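You operate a simulated robot arm through the tools that you are given. There is no shell and no other tool.

Carry out the task below with a simulated robot arm. There is one attempt and no reset: what you move stays moved.

## Task
Load and check the gauge block named on the size card.
Fine: block into the blue nest, clamp shut, size dial and depth slider to the card's letter, check button once: the green lamp shows.

Only the result counts: the job must be done as asked and must still hold three seconds after the hand-in. Knocking over, shifting, dropping, spilling or breaking anything else fails it.

## Robot
A 6-joint arm with a two-finger gripper, fixed in place. Base frame: the origin is at the foot of the arm, x ahead of it, y to its left, z up; the work surface is at about z = 62. Units: cm, degrees, N and s.
Its first joint turns from -166.0 to 166.0 degrees. Payload 3.43 kg.
Tool frame: the origin (TCP) lies between the finger pads and is the grasp point; the fingertips stand 2 cm ahead of it; z points along the fingers, y is the line along which they close. The gripper opens to 19 cm. The gripper's body begins 24.8 cm behind the TCP.
Orientation is told as [roll, pitch, yaw] about the base's x, y, z axes, in that order, counted from this pose: with the fingers straight down and closing along the base's y, the tool's x points along the base's -x, its y along +y and its z along -z.

## Interface
- The arm moves only by the tool nudge_tool. Its argument "deltas" is a list of rows, each an object of numbers (a shift or turn left out is 0, a gripper value left out holds the last): "tx", "ty", "tz": the shift along the tool's x, y, z in cm; "ax", "ay", "az": the turn, a rotation vector about the tool's x, y, z in degrees; "gripper": the finger opening in cm, from 0 to 19. In form: [{"tx": .., "ty": .., "tz": .., "ax": .., "ay": .., "az": .., "gripper": ..}, ...]. A call has 1 to 20 rows; each row shifts and turns the commanded pose from where the row before left it, along the tool's axes as they then stand. A row lasts 0.2 s, in which the tool goes at most 5 cm and 8.6 degrees; a call with a longer step from one row to the next is refused whole, and so is a gripper value outside its range. Where a pose cannot be reached the arm comes as near as it can. A force on the tool above 80 N (or 10 N above the force at the start of the call, whichever is more), or a blocked arm, ends the call early, and 0.2 s more pass. Each finger travels about 15.3 cm/s and halts on what it meets, pressing with about 24 N; the grip force reading is that of the motor and also rises with nothing between the fingers. The clock runs only during rows and for 0.2 s after the last one: add rows that do not move to give the fingers time. The reply holds the time, the measured pose of the TCP, the force on the tool along the base axes, the opening and the grip force, in the units named above and with some noise, with the torque about the TCP (base axes, N m) and any sound that the robot's microphone picked up.
- Cameras (640 x 400 px; columns grow to the right, rows downward): "scene" is fixed at [4.9, 49.82, 121.86]; the picture's right is [-0.20, -0.98, 0.00], its down [-0.69, 0.14, -0.71] and it looks along [0.69, -0.14, -0.71] (base axes); focal length 277 px, centre (320, 200). "wrist" rides on the gripper at [7.1, -0.8, -28.8] in the tool frame; the picture's right is [0.12, 0.99, 0.00], its down [-0.96, 0.11, -0.25] and it looks along [-0.25, 0.03, 0.97] (tool axes); focal length 261 px, centre (320, 200). There is no depth. A picture from a camera that has moved, and an enlarged one, comes with that camera's place and axes in the base frame and with its lens.
- capture(camera): a new picture of that camera. It takes no simulated time.
- slide_trunk(by): slides the trunk up (or, below 0, down) by that many cm; the arm rides with it, the base frame stays. It gives what a move gives, with no picture.
- inspect(camera, box): a new picture of the part [left, top, right, bottom] of that camera's present view, enlarged. It takes no simulated time.
- close_job(): hands the job in; it is judged then, once.

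Nothing tells you positions but the pictures and the camera data. Unless the task says otherwise, let go and move clear before handing in.

The tools are called after "Call:" by a JSON object that holds its "api" and its "payload". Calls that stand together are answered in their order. nudge_tool: Moves the arm, as the interface text tells. Its arguments: {"type":"object","properties":{"deltas":{"type":"array","items":{"type":"object","properties":{"tx":{"type":"number"},"ty":{"type":"number"},"tz":{"type":"number"},"ax":{"type":"number"},"ay":{"type":"number"},"az":{"type":"number"},"gripper":{"type":"number"}}}}},"required":["deltas"]} The other tools are called the same way: slide_trunk (by) slides the trunk up or down; capture (camera) takes a picture; inspect (camera, box) takes an enlarged picture of a part of a camera's view; close_job () hands the job in.

At the start:

```text
t: 0.0
tcp_pos: [75.32, 37.54, 93.81]
tcp_rot: [0.0, 0.1, 0.1]
ft_force: [-0.3, 0.3, 0.7]
ft_torque: [0.01, -0.04, 0.0]
gripper_width: 18.99
finger_force: 0.1
trunk travel left (down, up): [-20.0, 24.0]
```

scene: 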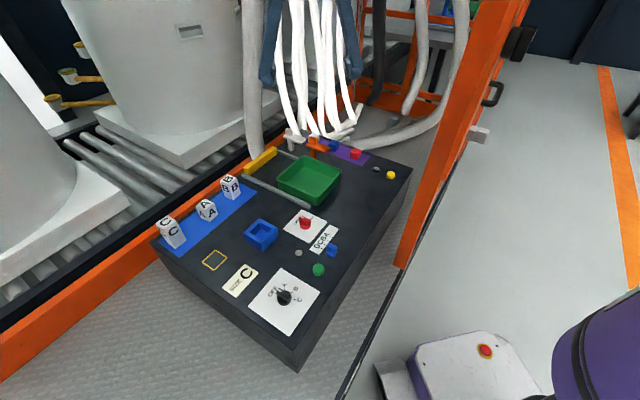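
wrist: 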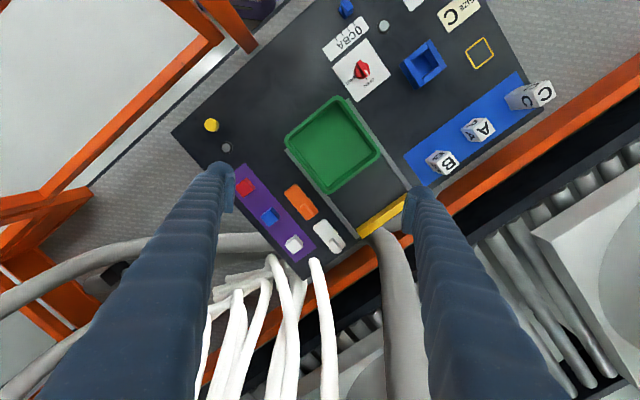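

I see a dark panel with three gauge blocks (A, B, C) on a blue strip, a blue nest, a red clamp, a depth slider, a dial and a size card that seems to read "C". I'll look closer at the parts first.

Call:
{"api": "inspect", "payload": {"camera": "scene", "box": [140, 160, 300, 260]}}

Call:
{"api": "inspect", "payload": {"camera": "scene", "box": [210, 200, 350, 340]}}

Call:
{"api": "inspect", "payload": {"camera": "scene", "box": [240, 120, 420, 230]}}

Call:
{"api": "inspect", "payload": {"camera": "wrist", "box": [300, 0, 560, 180]}}

```text
4.00 times, centred on (220, 210) of scene
camera zoom: at [4.9, 49.82, 121.86], right [-0.2, -0.98, 0.0], down [-0.69, 0.14, -0.71], along [0.69, -0.14, -0.71], focal length 1109 px, centre (720, 160)
```

zoom: 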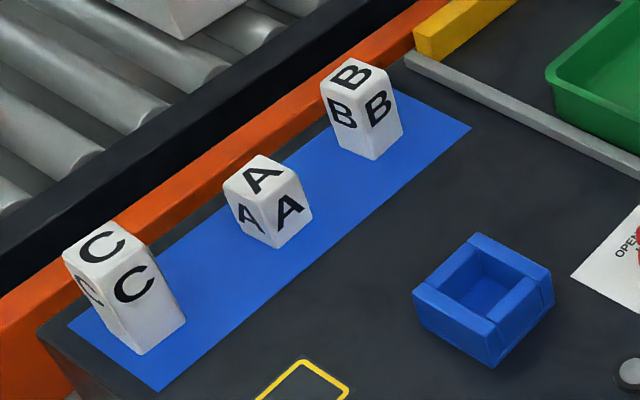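

```text
2.86 times, centred on (280, 270) of scene
camera zoom: at [4.9, 49.82, 121.86], right [-0.2, -0.98, 0.0], down [-0.69, 0.14, -0.71], along [0.69, -0.14, -0.71], focal length 792 px, centre (434, 0)
```

zoom: 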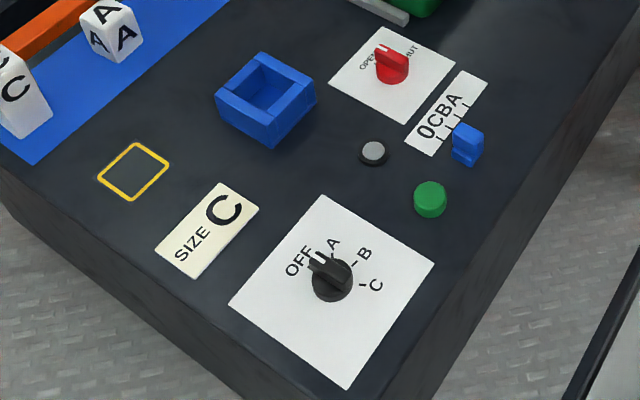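

```text
3.56 times, centred on (330, 175) of scene
camera zoom: at [4.9, 49.82, 121.86], right [-0.2, -0.98, 0.0], down [-0.69, 0.14, -0.71], along [0.69, -0.14, -0.71], focal length 986 px, centre (284, 289)
```

zoom: 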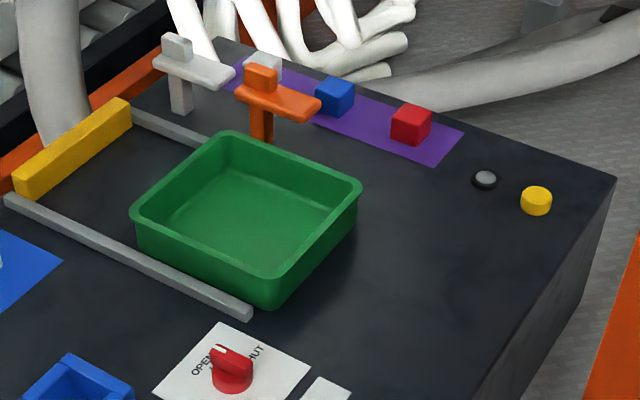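

```text
2.22 times, centred on (430, 90) of wrist
camera zoom: at [68.35, 36.72, 122.51], right [-0.12, 0.99, 0.0], down [0.96, 0.12, 0.25], along [0.24, 0.03, -0.97], focal length 579 px, centre (76, 444)
```

zoom: 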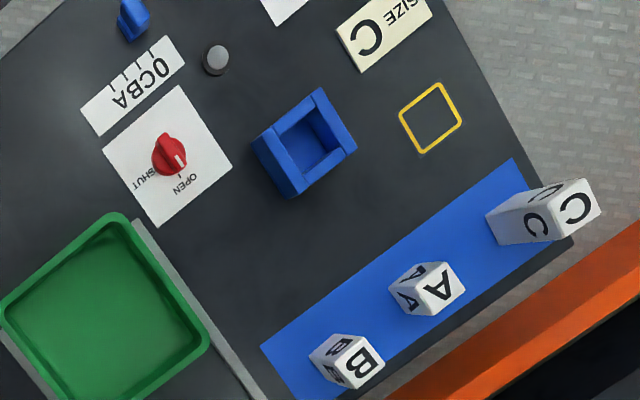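

The card says C. The panel lies at about 45° in the base frame, its surface near z = 62, with block C near (55, 79), the nest near (52, 56) and the dial near (34, 52). Next I raise the view over the nest and blocks and turn the tool to 45°.

Call:
{"api": "nudge_tool", "payload": {"deltas": [{"tx": 2.84, "ty": 3.75}, {"tx": 2.84, "ty": 3.75}, {"tx": 2.84, "ty": 3.75}, {"tx": 2.84, "ty": 3.75}, {"tx": 2.84, "ty": 3.75}, {"tx": 2.84, "ty": 3.75}, {"az": -7.5}, {"az": -7.5}, {"az": -7.5}, {"az": -7.5}, {"az": -7.5}, {"az": -7.5}, {}, {}]}}

Call:
{"api": "capture", "payload": {"camera": "wrist"}}

Call:
{"api": "capture", "payload": {"camera": "scene"}}

```text
t: 3.0
tcp_pos: [58.18, 60.08, 93.87]
tcp_rot: [0.0, 0.0, 45.1]
ft_force: [-0.4, -0.6, 0.3]
ft_torque: [0.01, -0.03, 0.0]
gripper_width: 19.03
finger_force: 0.0
trunk travel left (down, up): [-20.0, 24.0]
```

```text
taken
camera wrist: at [53.93, 54.51, 122.55], right [-0.79, 0.62, 0.0], down [0.6, 0.76, 0.25], along [0.15, 0.19, -0.97], focal length 261 px, centre (320, 200)
```

wrist: 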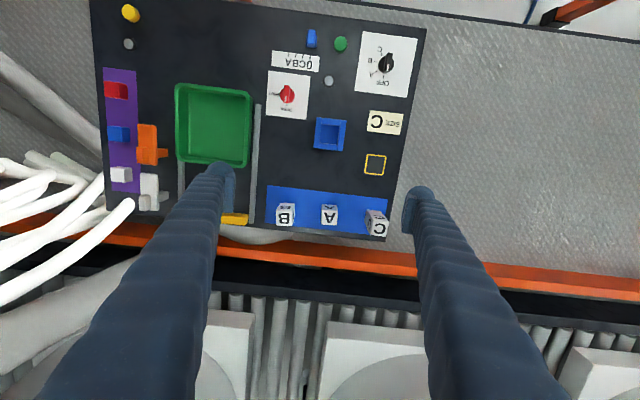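

```text
taken
```

scene: 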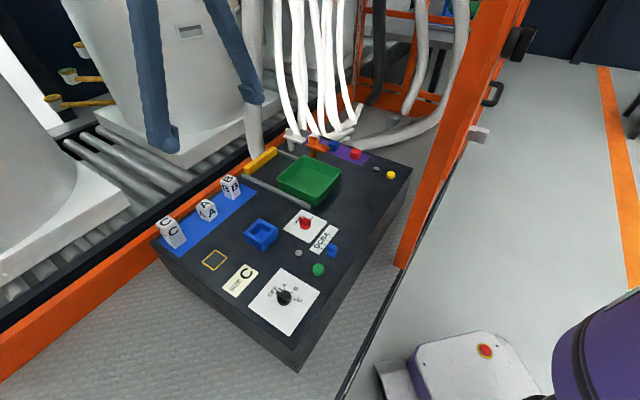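

Now the whole panel is in the wrist view. I'll enlarge the regions to measure positions and the block's orientation.

Call:
{"api": "inspect", "payload": {"camera": "wrist", "box": [260, 100, 420, 250]}}

Call:
{"api": "inspect", "payload": {"camera": "wrist", "box": [260, 20, 430, 120]}}

```text
2.67 times, centred on (340, 175) of wrist
camera zoom: at [53.93, 54.51, 122.55], right [-0.79, 0.62, 0.0], down [0.6, 0.76, 0.25], along [0.15, 0.19, -0.97], focal length 695 px, centre (267, 267)
```

zoom: 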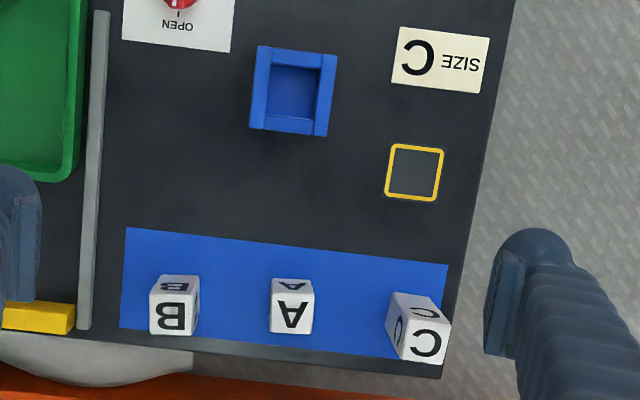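

```text
3.76 times, centred on (345, 70) of wrist
camera zoom: at [53.93, 54.51, 122.55], right [-0.79, 0.62, 0.0], down [0.6, 0.76, 0.25], along [0.15, 0.19, -0.97], focal length 981 px, centre (226, 689)
```

zoom: 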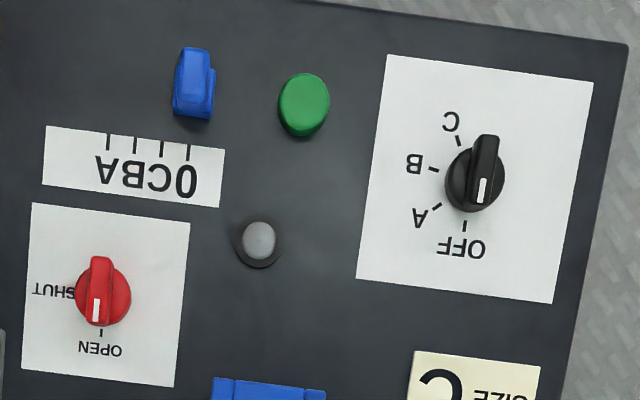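

Block C's top centre is near (56.2, 78.3) with top at about z = 69.3; the nest centre is near (52.3, 55.9). I'll move above block C for a closer view of its orientation.

Call:
{"api": "nudge_tool", "payload": {"deltas": [{"tx": -1.91, "ty": 2.38, "tz": 2.3}, {"tx": -1.91, "ty": 2.38, "tz": 2.3}, {"tx": -1.91, "ty": 2.38, "tz": 2.3}, {"tx": -1.91, "ty": 2.38, "tz": 2.3}, {"tx": -1.91, "ty": 2.38, "tz": 2.3}, {"tx": -1.91, "ty": 2.38, "tz": 2.3}, {}, {}]}}

Call:
{"api": "capture", "payload": {"camera": "wrist"}}

Call:
{"api": "inspect", "payload": {"camera": "wrist", "box": [260, 150, 380, 250]}}

```text
t: 4.8
tcp_pos: [56.1, 78.01, 79.94]
tcp_rot: [-0.1, -0.1, 45.0]
ft_force: [0.5, 0.5, 0.4]
ft_torque: [0.07, 0.01, 0.02]
gripper_width: 18.98
finger_force: 0.1
trunk travel left (down, up): [-20.0, 24.0]
```

```text
taken
camera wrist: at [51.81, 72.44, 108.81], right [-0.79, 0.62, 0.0], down [0.6, 0.76, 0.25], along [0.15, 0.2, -0.97], focal length 261 px, centre (320, 200)
```

wrist: 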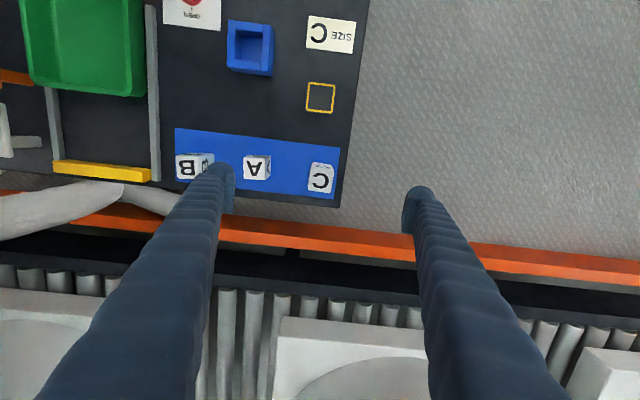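

```text
4.00 times, centred on (320, 200) of wrist
camera zoom: at [51.81, 72.44, 108.81], right [-0.79, 0.62, 0.0], down [0.6, 0.76, 0.25], along [0.15, 0.2, -0.97], focal length 1043 px, centre (320, 200)
```

zoom: 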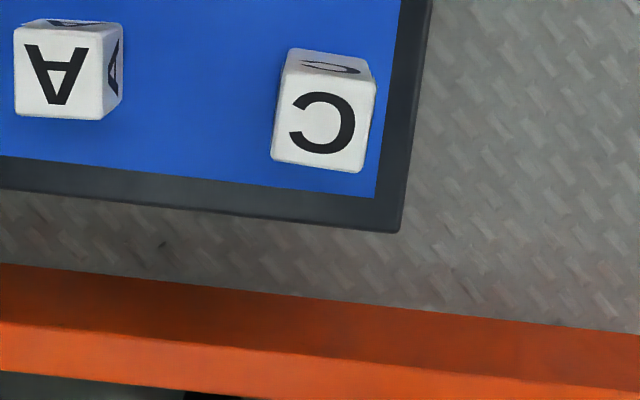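

Block C is about 3.6 × 3.6 × 7.3 cm, centred near (56.05, 77.95), with its faces at about 43.5°. I narrow the fingers, align the yaw and go down part way, then check.

Call:
{"api": "nudge_tool", "payload": {"deltas": [{"az": 1.5, "gripper": 7.0}, {}, {}, {"tz": 2.5}, {"tz": 2.5}, {"tz": 2.5}, {}]}}

Call:
{"api": "inspect", "payload": {"camera": "wrist", "box": [240, 130, 400, 250]}}

Call:
{"api": "inspect", "payload": {"camera": "scene", "box": [100, 130, 260, 270]}}

```text
t: 6.4
tcp_pos: [56.11, 78.06, 72.52]
tcp_rot: [0.1, 0.0, 43.7]
ft_force: [0.6, 0.6, 0.7]
ft_torque: [-0.04, 0.01, 0.0]
gripper_width: 7.0
finger_force: 0.1
trunk travel left (down, up): [-20.0, 24.0]
```

```text
3.33 times, centred on (320, 190) of wrist
camera zoom: at [51.67, 72.66, 101.27], right [-0.77, 0.64, 0.0], down [0.62, 0.75, 0.25], along [0.16, 0.19, -0.97], focal length 869 px, centre (320, 233)
```

zoom: 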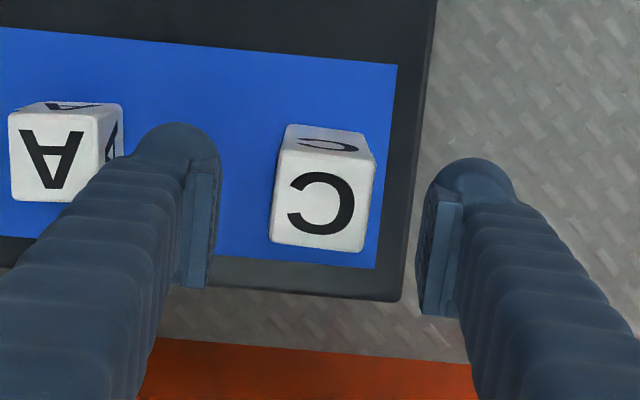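

```text
2.86 times, centred on (180, 200) of scene
camera zoom: at [4.9, 49.82, 121.86], right [-0.2, -0.98, 0.0], down [-0.69, 0.14, -0.71], along [0.69, -0.14, -0.71], focal length 792 px, centre (720, 200)
```

zoom: 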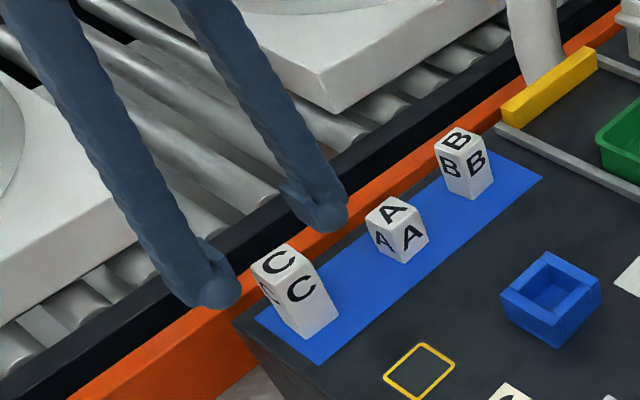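

The block sits centred between the fingers and aligned. I go down to grip near its top and close.

Call:
{"api": "nudge_tool", "payload": {"deltas": [{"tz": 1.6}, {"tz": 1.5}, {"tz": 1.4}, {}, {"gripper": 3.0}, {}, {}, {}]}}

Call:
{"api": "inspect", "payload": {"camera": "wrist", "box": [240, 130, 400, 250]}}

Call:
{"api": "inspect", "payload": {"camera": "scene", "box": [100, 130, 260, 270]}}

```text
t: 8.2
tcp_pos: [55.98, 78.04, 68.0]
tcp_rot: [0.0, 0.0, 43.6]
ft_force: [-0.2, 1.1, -0.3]
ft_torque: [0.04, 0.06, -0.01]
gripper_width: 3.5
finger_force: 24.0
trunk travel left (down, up): [-20.0, 24.0]
```

```text
3.33 times, centred on (320, 190) of wrist
camera zoom: at [51.61, 72.75, 96.75], right [-0.77, 0.64, 0.0], down [0.62, 0.75, 0.25], along [0.16, 0.19, -0.97], focal length 869 px, centre (320, 233)
```

zoom: 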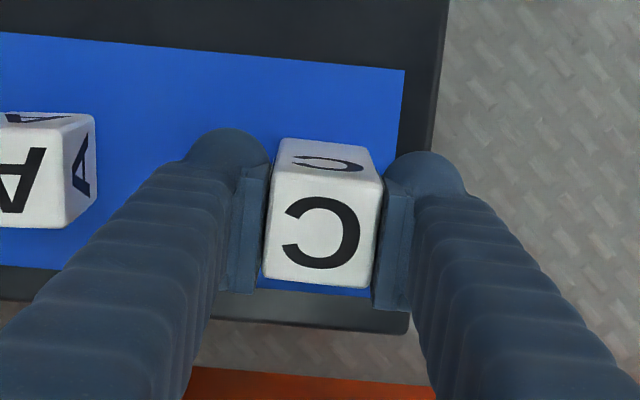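

```text
2.86 times, centred on (180, 200) of scene
camera zoom: at [4.9, 49.82, 121.86], right [-0.2, -0.98, 0.0], down [-0.69, 0.14, -0.71], along [0.69, -0.14, -0.71], focal length 792 px, centre (720, 200)
```

zoom: 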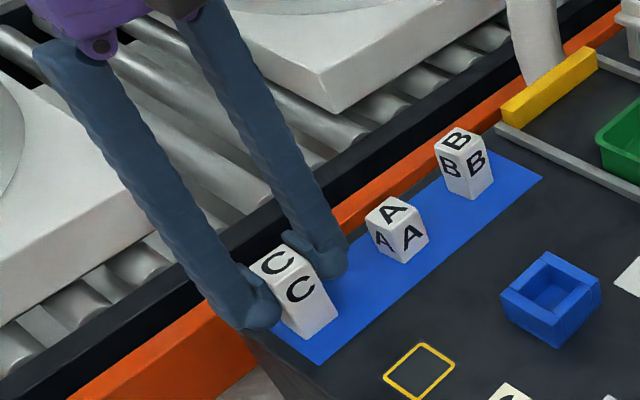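

The block is held (3.5 cm wide, TCP about 1.3 cm under its top). I lift it and move so that the camera looks straight down on the nest.

Call:
{"api": "nudge_tool", "payload": {"deltas": [{"tz": -1.0}, {"tz": -2.5}, {"tz": -3}, {"tz": -3}, {"tz": -2.5}, {"tx": 2.0, "ty": -2.67, "az": -0.4}, {"tx": 2.0, "ty": -2.67, "az": -0.4}, {"tx": 2.0, "ty": -2.67, "az": -0.4}, {"tx": 2.0, "ty": -2.67, "az": -0.4}, {"tx": 2.0, "ty": -2.67}, {}, {}]}}

Call:
{"api": "capture", "payload": {"camera": "wrist"}}

Call:
{"api": "inspect", "payload": {"camera": "wrist", "box": [260, 60, 380, 160]}}

Call:
{"api": "capture", "payload": {"camera": "scene"}}

```text
t: 10.8
tcp_pos: [58.3, 61.58, 80.07]
tcp_rot: [0.1, 0.0, 45.2]
ft_force: [-0.6, 0.2, -2.7]
ft_torque: [-0.03, -0.03, 0.02]
gripper_width: 3.5
finger_force: 24.1
trunk travel left (down, up): [-20.0, 24.0]
```

```text
taken
camera wrist: at [54.01, 56.12, 108.72], right [-0.79, 0.62, 0.0], down [0.6, 0.76, 0.25], along [0.15, 0.19, -0.97], focal length 261 px, centre (320, 200)
```

wrist: 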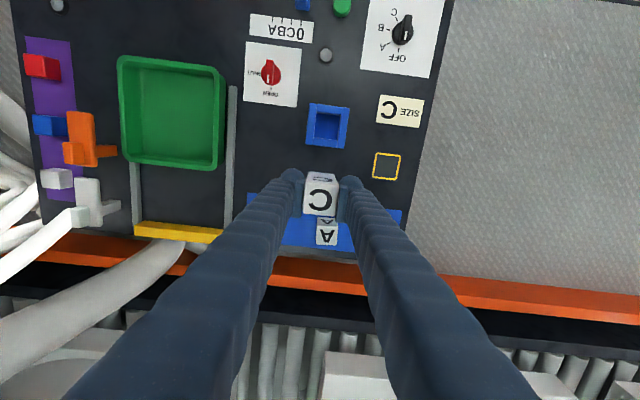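

```text
4.00 times, centred on (320, 110) of wrist
camera zoom: at [54.01, 56.12, 108.72], right [-0.79, 0.62, 0.0], down [0.6, 0.76, 0.25], along [0.15, 0.19, -0.97], focal length 1043 px, centre (320, 560)
```

zoom: 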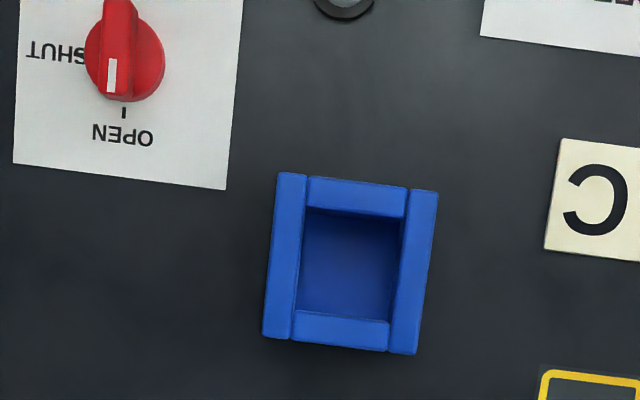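

```text
taken
```

scene: 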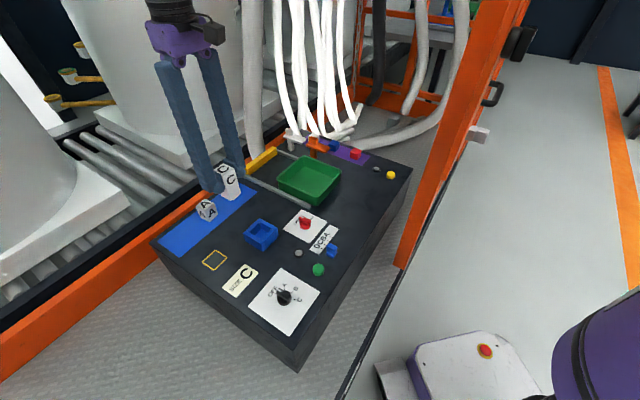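

The nest opening is about 4.0 × 4.0 cm centred near (52.4, 55.95), rotated about 45.6°. I check how the block sits in the fingers before placing it.

Call:
{"api": "inspect", "payload": {"camera": "wrist", "box": [280, 160, 360, 230]}}

Call:
{"api": "inspect", "payload": {"camera": "scene", "box": [180, 130, 300, 260]}}

```text
5.71 times, centred on (320, 195) of wrist
camera zoom: at [54.01, 56.12, 108.72], right [-0.79, 0.62, 0.0], down [0.6, 0.76, 0.25], along [0.15, 0.19, -0.97], focal length 1489 px, centre (320, 229)
```

zoom: 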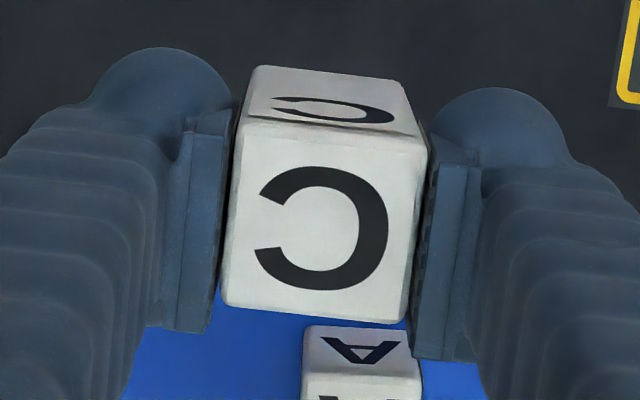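

```text
3.08 times, centred on (240, 195) of scene
camera zoom: at [4.9, 49.82, 121.86], right [-0.2, -0.98, 0.0], down [-0.69, 0.14, -0.71], along [0.69, -0.14, -0.71], focal length 853 px, centre (566, 215)
```

zoom: 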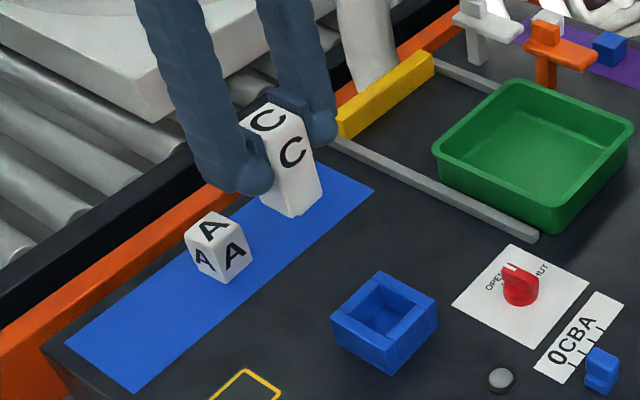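

Block C sits about 0.25 cm toward tool +x in the grip, upright and aligned. I carry it over the nest (move of about (-5.8, -5.6)) and stop with its base just above the nest rim to check.

Call:
{"api": "nudge_tool", "payload": {"deltas": [{"tx": 2.7, "ty": 0.05, "az": -0.3}, {"tx": 2.7, "ty": 0.05}, {"tx": 2.65, "ty": 0.05}, {}, {"tz": 2.5}, {"tz": 2.5}, {"tz": 2.2}, {}, {}]}}

Call:
{"api": "capture", "payload": {"camera": "wrist"}}

Call:
{"api": "inspect", "payload": {"camera": "wrist", "box": [260, 130, 380, 230]}}

Call:
{"api": "inspect", "payload": {"camera": "scene", "box": [210, 170, 310, 270]}}

```text
t: 12.8
tcp_pos: [52.58, 55.92, 72.87]
tcp_rot: [0.0, 0.0, 45.4]
ft_force: [1.4, -0.4, -1.6]
ft_torque: [0.05, -0.02, -0.02]
gripper_width: 3.52
finger_force: 23.4
trunk travel left (down, up): [-20.0, 24.0]
```

```text
taken
camera wrist: at [48.44, 50.42, 101.59], right [-0.79, 0.61, 0.0], down [0.59, 0.77, 0.25], along [0.15, 0.2, -0.97], focal length 261 px, centre (320, 200)
```

wrist: 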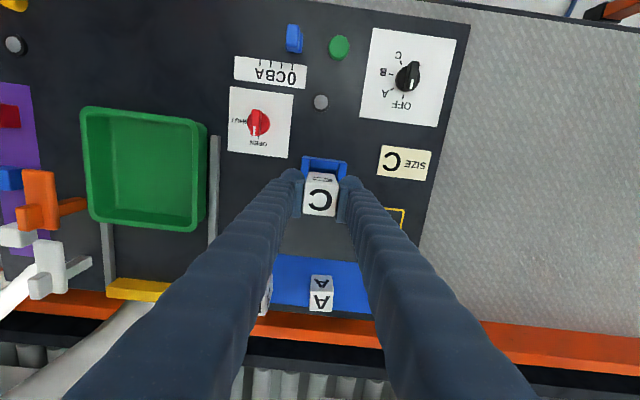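

```text
4.00 times, centred on (320, 180) of wrist
camera zoom: at [48.44, 50.42, 101.59], right [-0.79, 0.61, 0.0], down [0.59, 0.77, 0.25], along [0.15, 0.2, -0.97], focal length 1043 px, centre (320, 280)
```

zoom: 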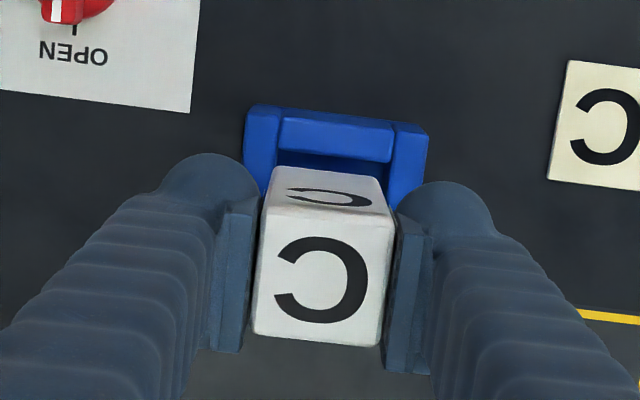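

```text
4.00 times, centred on (260, 220) of scene
camera zoom: at [4.9, 49.82, 121.86], right [-0.2, -0.98, 0.0], down [-0.69, 0.14, -0.71], along [0.69, -0.14, -0.71], focal length 1109 px, centre (560, 120)
```

zoom: 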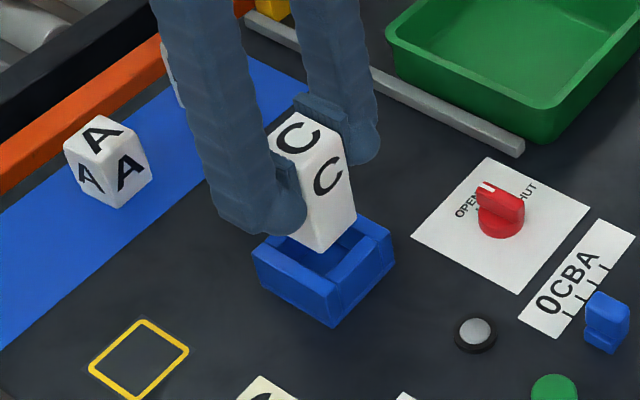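

The block's base is about 2 cm above the rim and near the centre. I lower it 1.2 cm more and look closely at the gaps.

Call:
{"api": "nudge_tool", "payload": {"deltas": [{"tz": 0.6}, {"tz": 0.6}, {}]}}

Call:
{"api": "inspect", "payload": {"camera": "wrist", "box": [290, 140, 360, 190]}}

Call:
{"api": "inspect", "payload": {"camera": "scene", "box": [235, 200, 295, 260]}}

```text
t: 13.6
tcp_pos: [52.69, 55.99, 71.64]
tcp_rot: [0.0, 0.0, 45.5]
ft_force: [-0.3, -0.5, -1.9]
ft_torque: [-0.01, 0.03, -0.02]
gripper_width: 3.5
finger_force: 24.1
trunk travel left (down, up): [-20.0, 24.0]
```

```text
8.00 times, centred on (325, 165) of wrist
camera zoom: at [48.42, 50.49, 100.34], right [-0.79, 0.61, 0.0], down [0.59, 0.77, 0.25], along [0.15, 0.2, -0.97], focal length 2085 px, centre (280, 480)
```

zoom: 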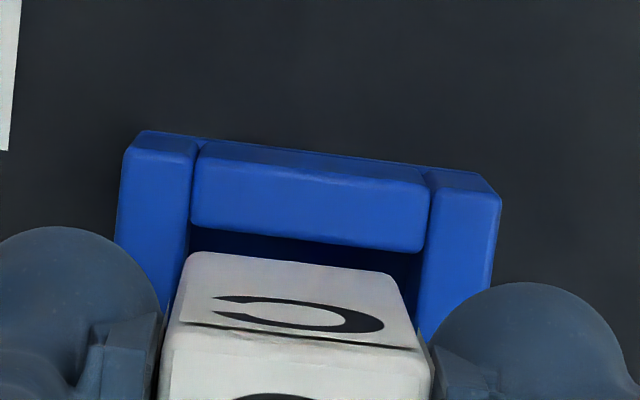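

```text
6.67 times, centred on (265, 230) of scene
camera zoom: at [4.9, 49.82, 121.86], right [-0.2, -0.98, 0.0], down [-0.69, 0.14, -0.71], along [0.69, -0.14, -0.71], focal length 1849 px, centre (687, 0)
```

zoom: 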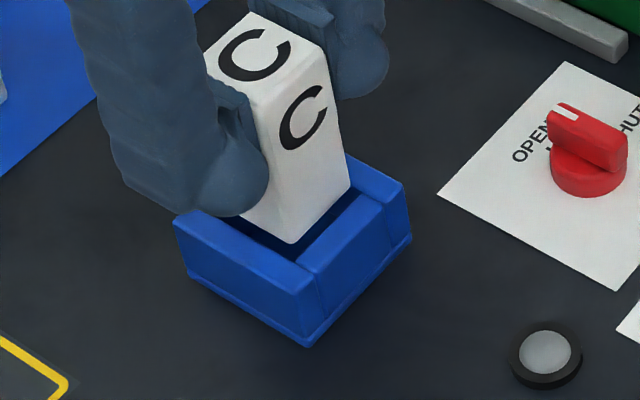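

The block needs a small shift: about +0.25 cm along tool y and +0.12 cm along tool x to centre it in the opening. I'll apply that and recheck.

Call:
{"api": "nudge_tool", "payload": {"deltas": [{"tx": 0.12, "ty": 0.25}, {}, {}]}}

Call:
{"api": "inspect", "payload": {"camera": "wrist", "box": [290, 140, 360, 190]}}

Call:
{"api": "inspect", "payload": {"camera": "scene", "box": [235, 200, 295, 260]}}

```text
t: 14.4
tcp_pos: [52.41, 56.11, 71.66]
tcp_rot: [0.1, 0.0, 45.5]
ft_force: [0.5, -0.1, -1.8]
ft_torque: [0.01, -0.03, -0.02]
gripper_width: 3.52
finger_force: 23.7
trunk travel left (down, up): [-20.0, 24.0]
```

```text
8.00 times, centred on (325, 165) of wrist
camera zoom: at [48.14, 50.59, 100.35], right [-0.79, 0.61, 0.0], down [0.59, 0.77, 0.25], along [0.15, 0.2, -0.97], focal length 2085 px, centre (280, 480)
```

zoom: 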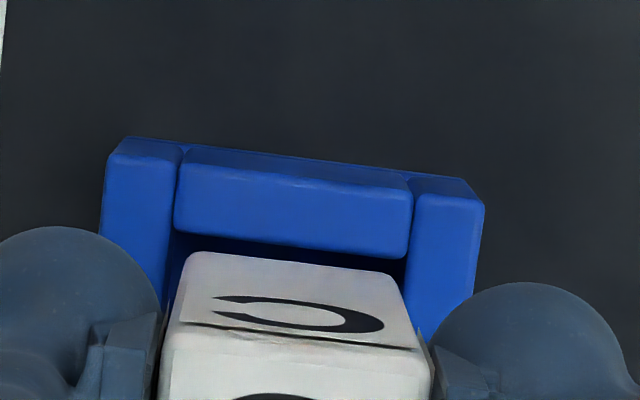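

```text
6.67 times, centred on (265, 230) of scene
camera zoom: at [4.9, 49.82, 121.86], right [-0.2, -0.98, 0.0], down [-0.69, 0.14, -0.71], along [0.69, -0.14, -0.71], focal length 1849 px, centre (687, 0)
```

zoom: 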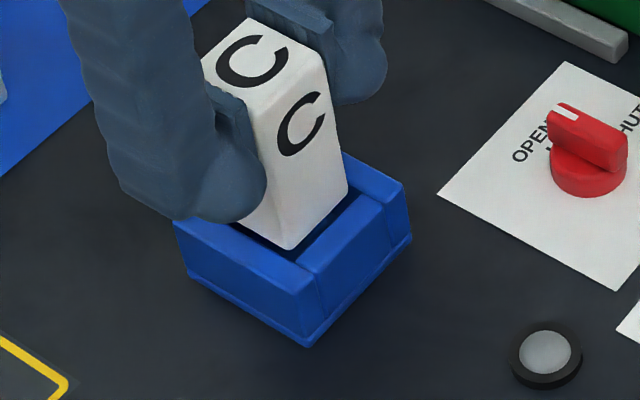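

Now the gaps look even on both sides. I lower the block slowly into the nest, watching the force.

Call:
{"api": "nudge_tool", "payload": {"deltas": [{"tz": 0.3}, {"tz": 0.3}, {"tz": 0.3}, {"tz": 0.3}, {}]}}

Call:
{"api": "inspect", "payload": {"camera": "wrist", "box": [290, 140, 360, 190]}}

Call:
{"api": "inspect", "payload": {"camera": "scene", "box": [235, 200, 295, 260]}}

```text
t: 15.6
tcp_pos: [52.31, 56.15, 70.49]
tcp_rot: [0.0, 0.0, 45.5]
ft_force: [-0.3, 0.0, -2.4]
ft_torque: [0.01, 0.04, 0.02]
gripper_width: 3.51
finger_force: 24.1
trunk travel left (down, up): [-20.0, 24.0]
```

```text
8.00 times, centred on (325, 165) of wrist
camera zoom: at [48.11, 50.63, 99.14], right [-0.79, 0.61, 0.0], down [0.59, 0.77, 0.25], along [0.15, 0.2, -0.97], focal length 2085 px, centre (280, 480)
```

zoom: 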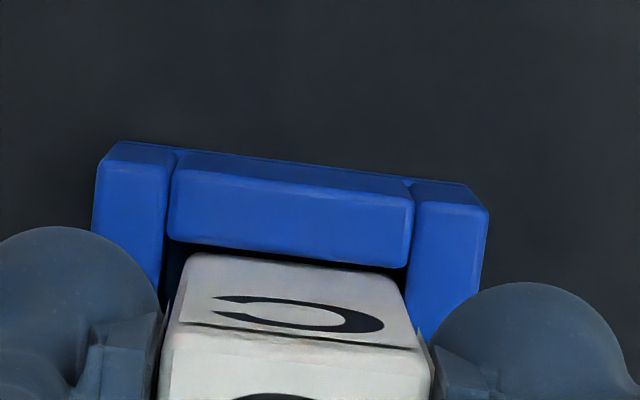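

```text
6.67 times, centred on (265, 230) of scene
camera zoom: at [4.9, 49.82, 121.86], right [-0.2, -0.98, 0.0], down [-0.69, 0.14, -0.71], along [0.69, -0.14, -0.71], focal length 1849 px, centre (687, 0)
```

zoom: 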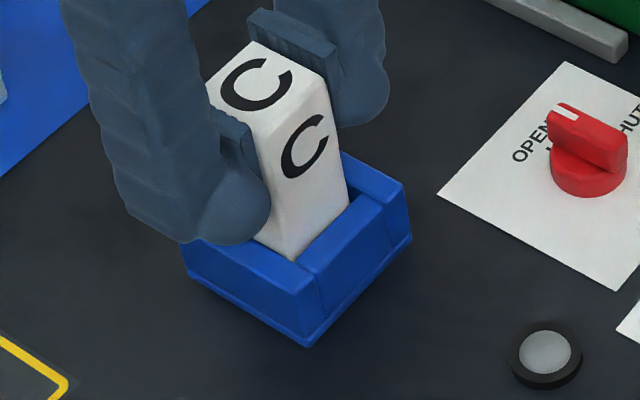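

The block is entering the nest without contact force. I keep lowering in small steps.

Call:
{"api": "nudge_tool", "payload": {"deltas": [{"tz": 0.25}, {"tz": 0.25}, {"tz": 0.25}, {"tz": 0.25}, {}]}}

Call:
{"api": "inspect", "payload": {"camera": "scene", "box": [235, 200, 295, 260]}}

```text
t: 16.8
tcp_pos: [52.35, 56.16, 69.63]
tcp_rot: [0.0, 0.1, 45.5]
ft_force: [-0.2, 0.2, -1.9]
ft_torque: [0.0, 0.0, -0.03]
gripper_width: 3.5
finger_force: 23.9
trunk travel left (down, up): [-20.0, 24.0]
```

```text
6.67 times, centred on (265, 230) of scene
camera zoom: at [4.9, 49.82, 121.86], right [-0.2, -0.98, 0.0], down [-0.69, 0.14, -0.71], along [0.69, -0.14, -0.71], focal length 1849 px, centre (687, 0)
```

zoom: 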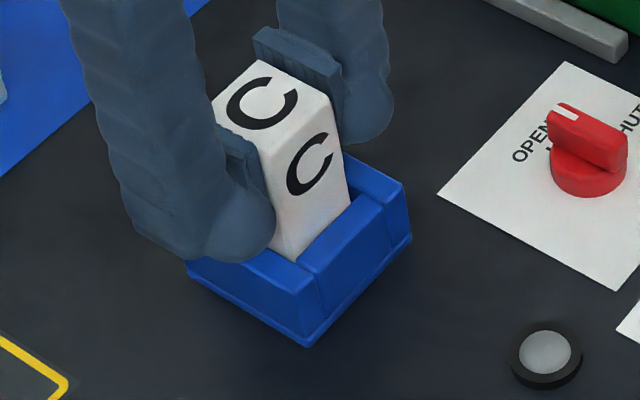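

Call:
{"api": "nudge_tool", "payload": {"deltas": [{"tz": 0.2}, {"tz": 0.2}, {"tz": 0.2}, {}]}}

Call:
{"api": "inspect", "payload": {"camera": "scene", "box": [235, 200, 295, 260]}}

```text
t: 17.8
tcp_pos: [52.3, 56.25, 68.79]
tcp_rot: [0.2, -0.1, 45.5]
ft_force: [0.9, 0.5, -2.7]
ft_torque: [0.0, 0.02, 0.02]
gripper_width: 3.49
finger_force: 24.0
trunk travel left (down, up): [-20.0, 24.0]
```

```text
6.67 times, centred on (265, 230) of scene
camera zoom: at [4.9, 49.82, 121.86], right [-0.2, -0.98, 0.0], down [-0.69, 0.14, -0.71], along [0.69, -0.14, -0.71], focal length 1849 px, centre (687, 0)
```

zoom: 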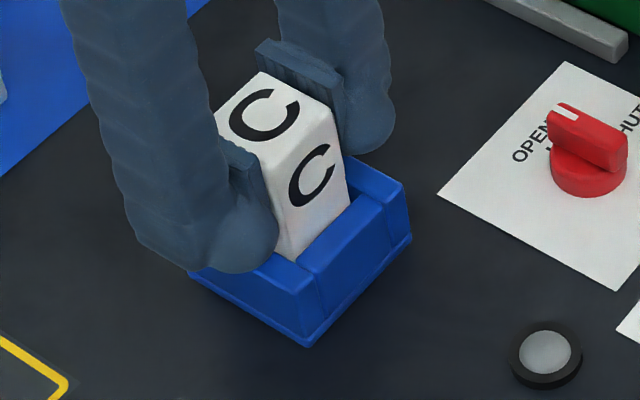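

No contact yet; still lowering gently.

Call:
{"api": "nudge_tool", "payload": {"deltas": [{"tz": 0.15}, {"tz": 0.15}, {}]}}

```text
t: 18.6
tcp_pos: [52.36, 56.14, 68.66]
tcp_rot: [0.0, 0.0, 45.5]
ft_force: [-1.4, -2.0, 9.9]
ft_torque: [-0.13, 0.22, 0.0]
gripper_width: 3.5
finger_force: 24.4
trunk travel left (down, up): [-20.0, 24.0]
```

The force rose by about 12 N, so the block is on the nest floor. I open the fingers and lift away, then check.

Call:
{"api": "nudge_tool", "payload": {"deltas": [{"tz": -0.05}, {"gripper": 4.5}, {"gripper": 6.5}, {}, {"tz": -2}, {"tz": -3}, {"tz": -4}, {"tz": -4}, {}]}}

Call:
{"api": "capture", "payload": {"camera": "wrist"}}

Call:
{"api": "inspect", "payload": {"camera": "wrist", "box": [260, 130, 380, 230]}}

Call:
{"api": "inspect", "payload": {"camera": "scene", "box": [210, 170, 330, 290]}}

```text
t: 20.6
tcp_pos: [52.28, 56.13, 81.45]
tcp_rot: [0.0, -0.1, 45.6]
ft_force: [0.7, 0.1, -0.1]
ft_torque: [0.07, 0.0, 0.03]
gripper_width: 6.51
finger_force: 0.0
trunk travel left (down, up): [-20.0, 24.0]
```

```text
taken
camera wrist: at [48.1, 50.49, 110.13], right [-0.79, 0.61, 0.0], down [0.59, 0.77, 0.25], along [0.15, 0.2, -0.97], focal length 261 px, centre (320, 200)
```

wrist: 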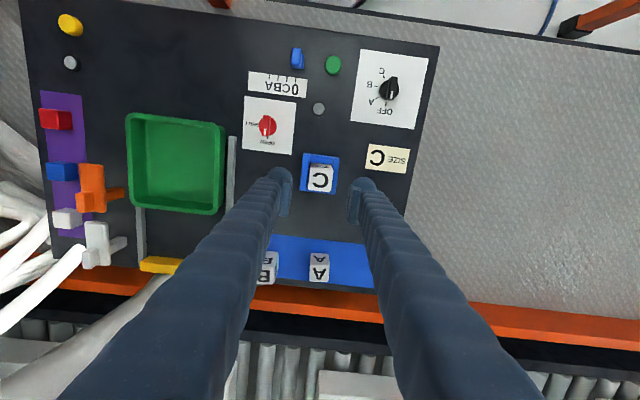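

```text
4.00 times, centred on (320, 180) of wrist
camera zoom: at [48.1, 50.49, 110.13], right [-0.79, 0.61, 0.0], down [0.59, 0.77, 0.25], along [0.15, 0.2, -0.97], focal length 1043 px, centre (320, 280)
```

zoom: 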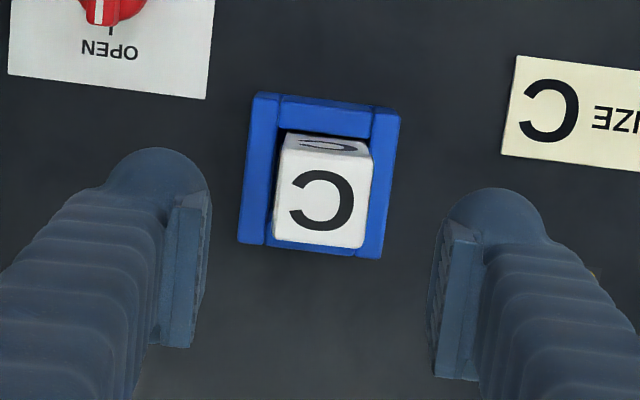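

```text
3.33 times, centred on (270, 230) of scene
camera zoom: at [4.9, 49.82, 121.86], right [-0.2, -0.98, 0.0], down [-0.69, 0.14, -0.71], along [0.69, -0.14, -0.71], focal length 924 px, centre (487, 100)
```

zoom: 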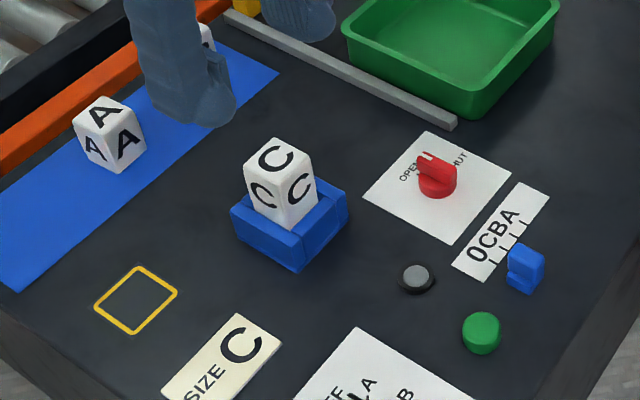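

Block C stands properly in the nest. Next is the red clamp knob near (54.6, 44.3), pointing at OPEN; I move the camera over it to measure its bar and the SHUT mark.

Call:
{"api": "nudge_tool", "payload": {"deltas": [{"ty": -3}, {"ty": -3}, {"ty": -3}, {}, {}]}}

Call:
{"api": "capture", "payload": {"camera": "wrist"}}

Call:
{"api": "inspect", "payload": {"camera": "wrist", "box": [280, 80, 380, 160]}}

Call:
{"api": "inspect", "payload": {"camera": "scene", "box": [270, 190, 350, 250]}}

```text
t: 21.8
tcp_pos: [58.68, 49.66, 81.55]
tcp_rot: [0.0, 0.0, 45.5]
ft_force: [0.2, -0.3, 0.1]
ft_torque: [-0.01, 0.0, 0.02]
gripper_width: 6.51
finger_force: 0.0
trunk travel left (down, up): [-20.0, 24.0]
```

```text
taken
camera wrist: at [54.4, 44.2, 110.13], right [-0.79, 0.61, 0.0], down [0.59, 0.77, 0.25], along [0.15, 0.2, -0.97], focal length 261 px, centre (320, 200)
```

wrist: 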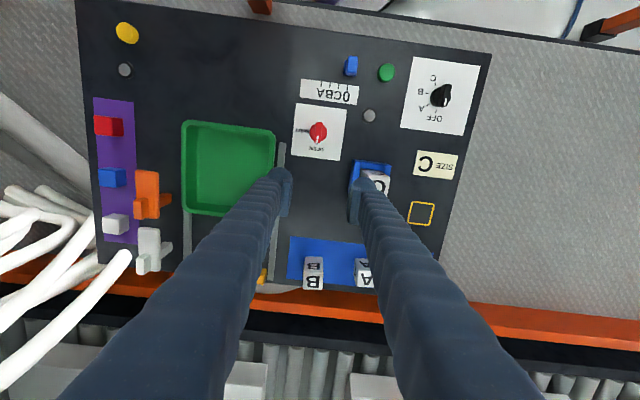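

```text
5.00 times, centred on (330, 120) of wrist
camera zoom: at [54.4, 44.2, 110.13], right [-0.79, 0.61, 0.0], down [0.59, 0.77, 0.25], along [0.15, 0.2, -0.97], focal length 1303 px, centre (270, 600)
```

zoom: 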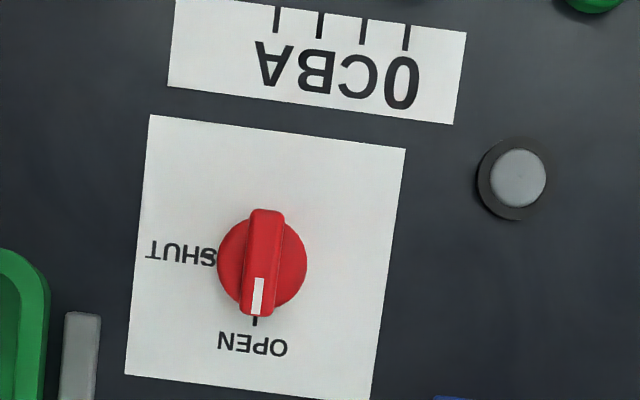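

```text
6.67 times, centred on (310, 220) of scene
camera zoom: at [4.9, 49.82, 121.86], right [-0.2, -0.98, 0.0], down [-0.69, 0.14, -0.71], along [0.69, -0.14, -0.71], focal length 1849 px, centre (387, 67)
```

zoom: 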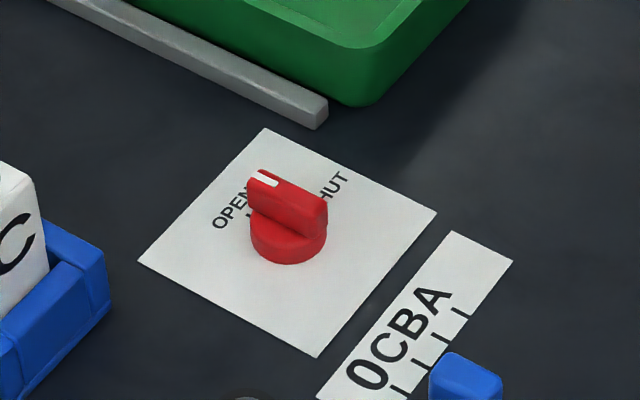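

The red bar is about 3.7 × 1.1 cm, centred near (54.5, 43.9), lying at about 45° and pointing to OPEN; SHUT lies 90° clockwise seen from above. I move above it with a narrower opening.

Call:
{"api": "nudge_tool", "payload": {"deltas": [{"tx": 1.76, "ty": -0.27, "gripper": 4.5}, {"tx": 1.76, "ty": -0.27}, {"tx": 1.75, "ty": -0.27}, {"tx": 1.75, "ty": -0.28}, {"tz": 3}, {"tz": 3}, {"tz": 3}, {"tz": 2}, {}, {}]}}

Call:
{"api": "inspect", "payload": {"camera": "wrist", "box": [260, 130, 380, 230]}}

Call:
{"api": "inspect", "payload": {"camera": "scene", "box": [260, 170, 360, 250]}}

```text
t: 24.0
tcp_pos: [54.56, 44.01, 70.75]
tcp_rot: [0.0, 0.1, 45.4]
ft_force: [0.4, -0.2, -0.3]
ft_torque: [-0.01, 0.01, 0.01]
gripper_width: 4.52
finger_force: 0.1
trunk travel left (down, up): [-20.0, 24.0]
```

```text
4.00 times, centred on (320, 180) of wrist
camera zoom: at [50.37, 38.46, 99.37], right [-0.79, 0.61, 0.0], down [0.59, 0.77, 0.25], along [0.15, 0.2, -0.97], focal length 1043 px, centre (320, 280)
```

zoom: 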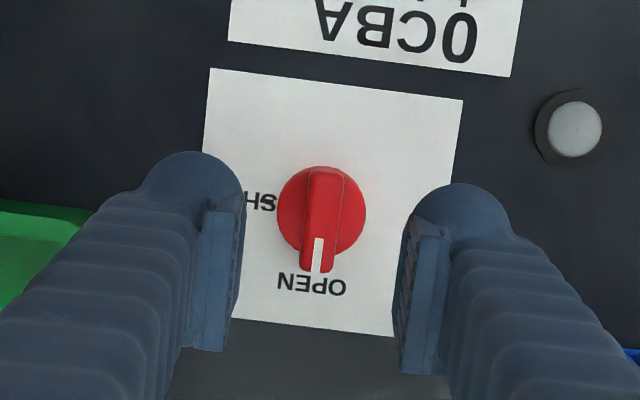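

```text
5.00 times, centred on (310, 210) of scene
camera zoom: at [4.9, 49.82, 121.86], right [-0.2, -0.98, 0.0], down [-0.69, 0.14, -0.71], along [0.69, -0.14, -0.71], focal length 1386 px, centre (370, 150)
```

zoom: 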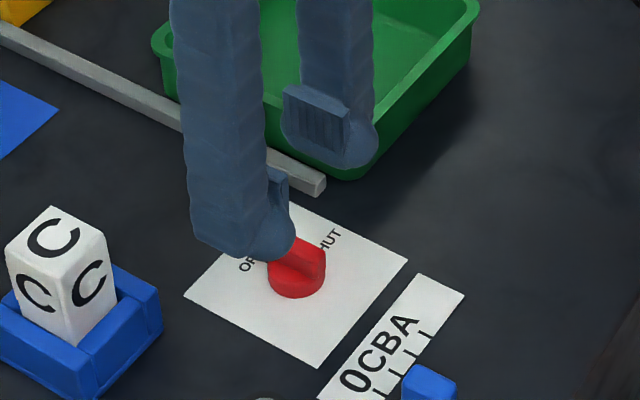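

The bar is nearly centred between the fingers. I make a small correction, go down until the tips flank the bar, and close.

Call:
{"api": "nudge_tool", "payload": {"deltas": [{"tx": 0.2, "ty": -0.06}, {"tz": 1.5}, {"tz": 1.5}, {"tz": 1.2}, {"tz": 0.9}, {}]}}

Call:
{"api": "inspect", "payload": {"camera": "wrist", "box": [260, 130, 380, 230]}}

Call:
{"api": "inspect", "payload": {"camera": "scene", "box": [260, 170, 360, 250]}}

```text
t: 25.4
tcp_pos: [54.55, 43.95, 65.46]
tcp_rot: [0.0, 0.1, 45.5]
ft_force: [0.4, 0.6, -0.2]
ft_torque: [0.02, 0.0, 0.01]
gripper_width: 4.52
finger_force: 0.1
trunk travel left (down, up): [-20.0, 24.0]
```

```text
4.00 times, centred on (320, 180) of wrist
camera zoom: at [50.29, 38.45, 94.16], right [-0.79, 0.61, 0.0], down [0.59, 0.77, 0.25], along [0.15, 0.2, -0.97], focal length 1043 px, centre (320, 280)
```

zoom: 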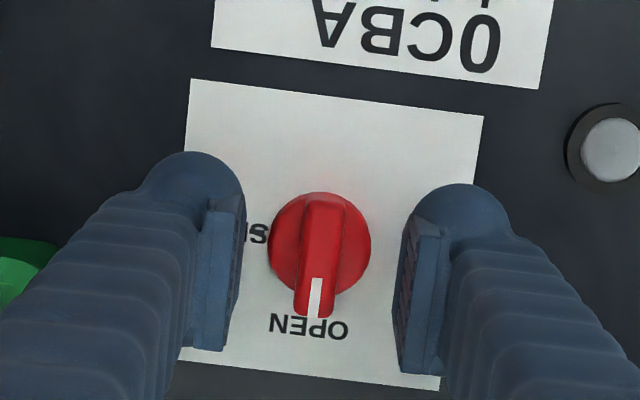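

```text
5.00 times, centred on (310, 210) of scene
camera zoom: at [4.9, 49.82, 121.86], right [-0.2, -0.98, 0.0], down [-0.69, 0.14, -0.71], along [0.69, -0.14, -0.71], focal length 1386 px, centre (370, 150)
```

zoom: 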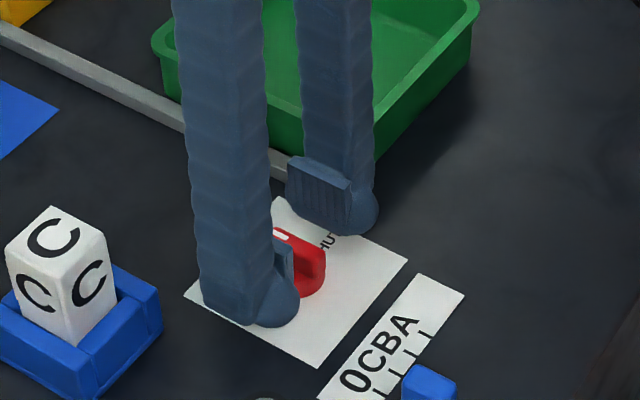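

The bar sits between the pads; I shift 0.28 cm along the bar to put the tool axis over the knob's axis, then close on it.

Call:
{"api": "nudge_tool", "payload": {"deltas": [{"tx": 0.28}, {}, {"gripper": 2.5}, {"gripper": 0.8}, {}, {}]}}

Call:
{"api": "inspect", "payload": {"camera": "wrist", "box": [260, 130, 380, 230]}}

```text
t: 26.8
tcp_pos: [54.37, 43.8, 65.53]
tcp_rot: [-0.1, 0.0, 45.3]
ft_force: [1.6, -2.6, -0.1]
ft_torque: [-0.03, -0.05, -0.08]
gripper_width: 1.09
finger_force: 43.8
trunk travel left (down, up): [-20.0, 24.0]
```

```text
4.00 times, centred on (320, 180) of wrist
camera zoom: at [50.1, 38.21, 94.18], right [-0.79, 0.61, 0.0], down [0.59, 0.77, 0.25], along [0.15, 0.2, -0.97], focal length 1043 px, centre (320, 280)
```

zoom: 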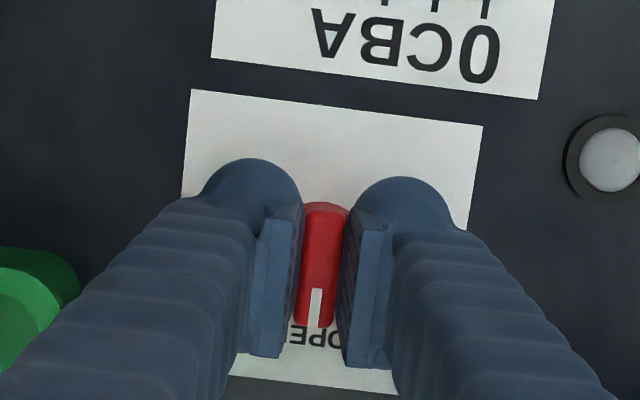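

The bar is gripped (1.1 cm). I turn it clockwise as seen from above (az positive), first part way to check.

Call:
{"api": "nudge_tool", "payload": {"deltas": [{"az": 5}, {"az": 7.5}, {"az": 7.5}, {"az": 7.5}, {}]}}

Call:
{"api": "inspect", "payload": {"camera": "wrist", "box": [260, 130, 380, 230]}}

```text
t: 28.0
tcp_pos: [54.25, 43.94, 65.48]
tcp_rot: [0.0, 0.0, 17.9]
ft_force: [-3.4, 23.4, -13.6]
ft_torque: [0.31, -0.37, 0.05]
gripper_width: 1.11
finger_force: 44.3
trunk travel left (down, up): [-20.0, 24.0]
```

```text
4.00 times, centred on (320, 180) of wrist
camera zoom: at [47.94, 40.9, 94.18], right [-0.42, 0.91, 0.0], down [0.88, 0.41, 0.25], along [0.22, 0.1, -0.97], focal length 1043 px, centre (320, 280)
```

zoom: 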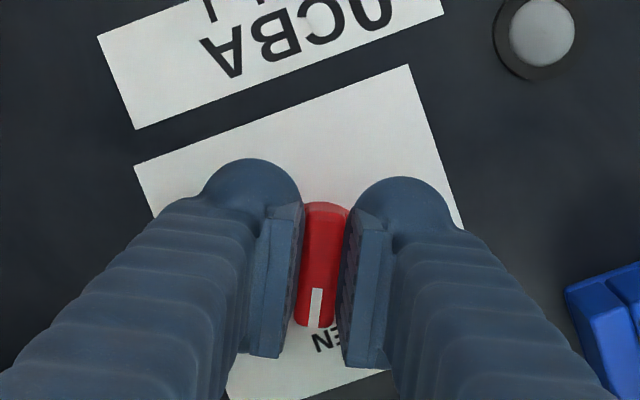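

The knob follows; a side force of about 23 N shows the tool axis is slightly off the knob's axis. I shift back by about 0.2 cm and check.

Call:
{"api": "nudge_tool", "payload": {"deltas": [{"tx": -0.18, "ty": 0.09}, {}]}}

```text
t: 28.6
tcp_pos: [54.32, 43.8, 65.6]
tcp_rot: [-0.1, 0.2, 18.0]
ft_force: [-11.1, 21.2, -15.7]
ft_torque: [0.17, 0.02, 0.06]
gripper_width: 1.1
finger_force: 44.3
trunk travel left (down, up): [-20.0, 24.0]
```

The force barely changed, so I loosen the fingers slightly to relieve the stress and see where the bar sits.

Call:
{"api": "nudge_tool", "payload": {"deltas": [{"gripper": 1.8}, {}, {}]}}

Call:
{"api": "inspect", "payload": {"camera": "wrist", "box": [280, 150, 360, 220]}}

Call:
{"api": "inspect", "payload": {"camera": "scene", "box": [260, 170, 360, 250]}}

```text
t: 29.4
tcp_pos: [54.33, 43.84, 65.65]
tcp_rot: [0.0, 0.0, 17.8]
ft_force: [0.5, -0.3, 0.1]
ft_torque: [-0.01, 0.0, 0.01]
gripper_width: 1.8
finger_force: 0.1
trunk travel left (down, up): [-20.0, 24.0]
```

```text
5.71 times, centred on (320, 185) of wrist
camera zoom: at [48.07, 40.83, 94.29], right [-0.42, 0.91, 0.0], down [0.88, 0.41, 0.25], along [0.22, 0.1, -0.97], focal length 1489 px, centre (320, 286)
```

zoom: 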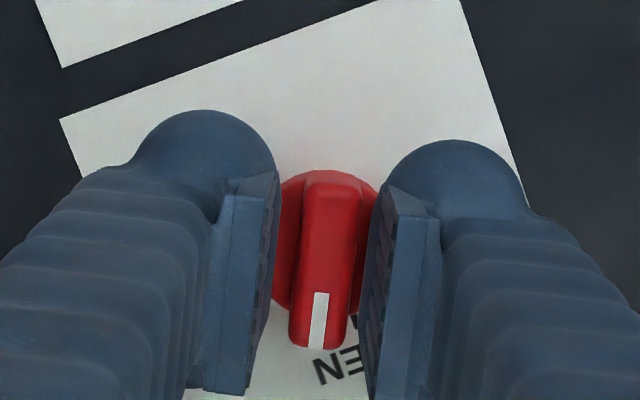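

```text
5.00 times, centred on (310, 210) of scene
camera zoom: at [4.9, 49.82, 121.86], right [-0.2, -0.98, 0.0], down [-0.69, 0.14, -0.71], along [0.69, -0.14, -0.71], focal length 1386 px, centre (370, 150)
```

zoom: 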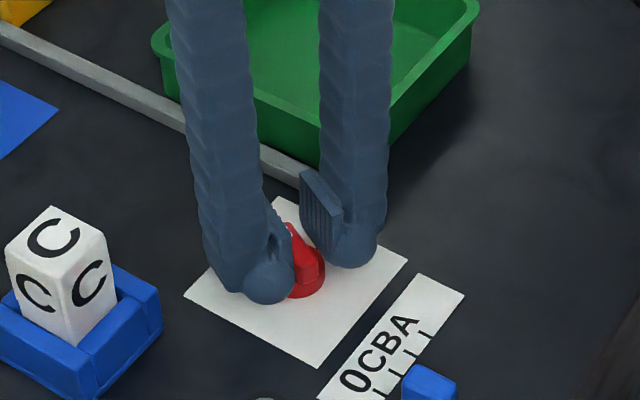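

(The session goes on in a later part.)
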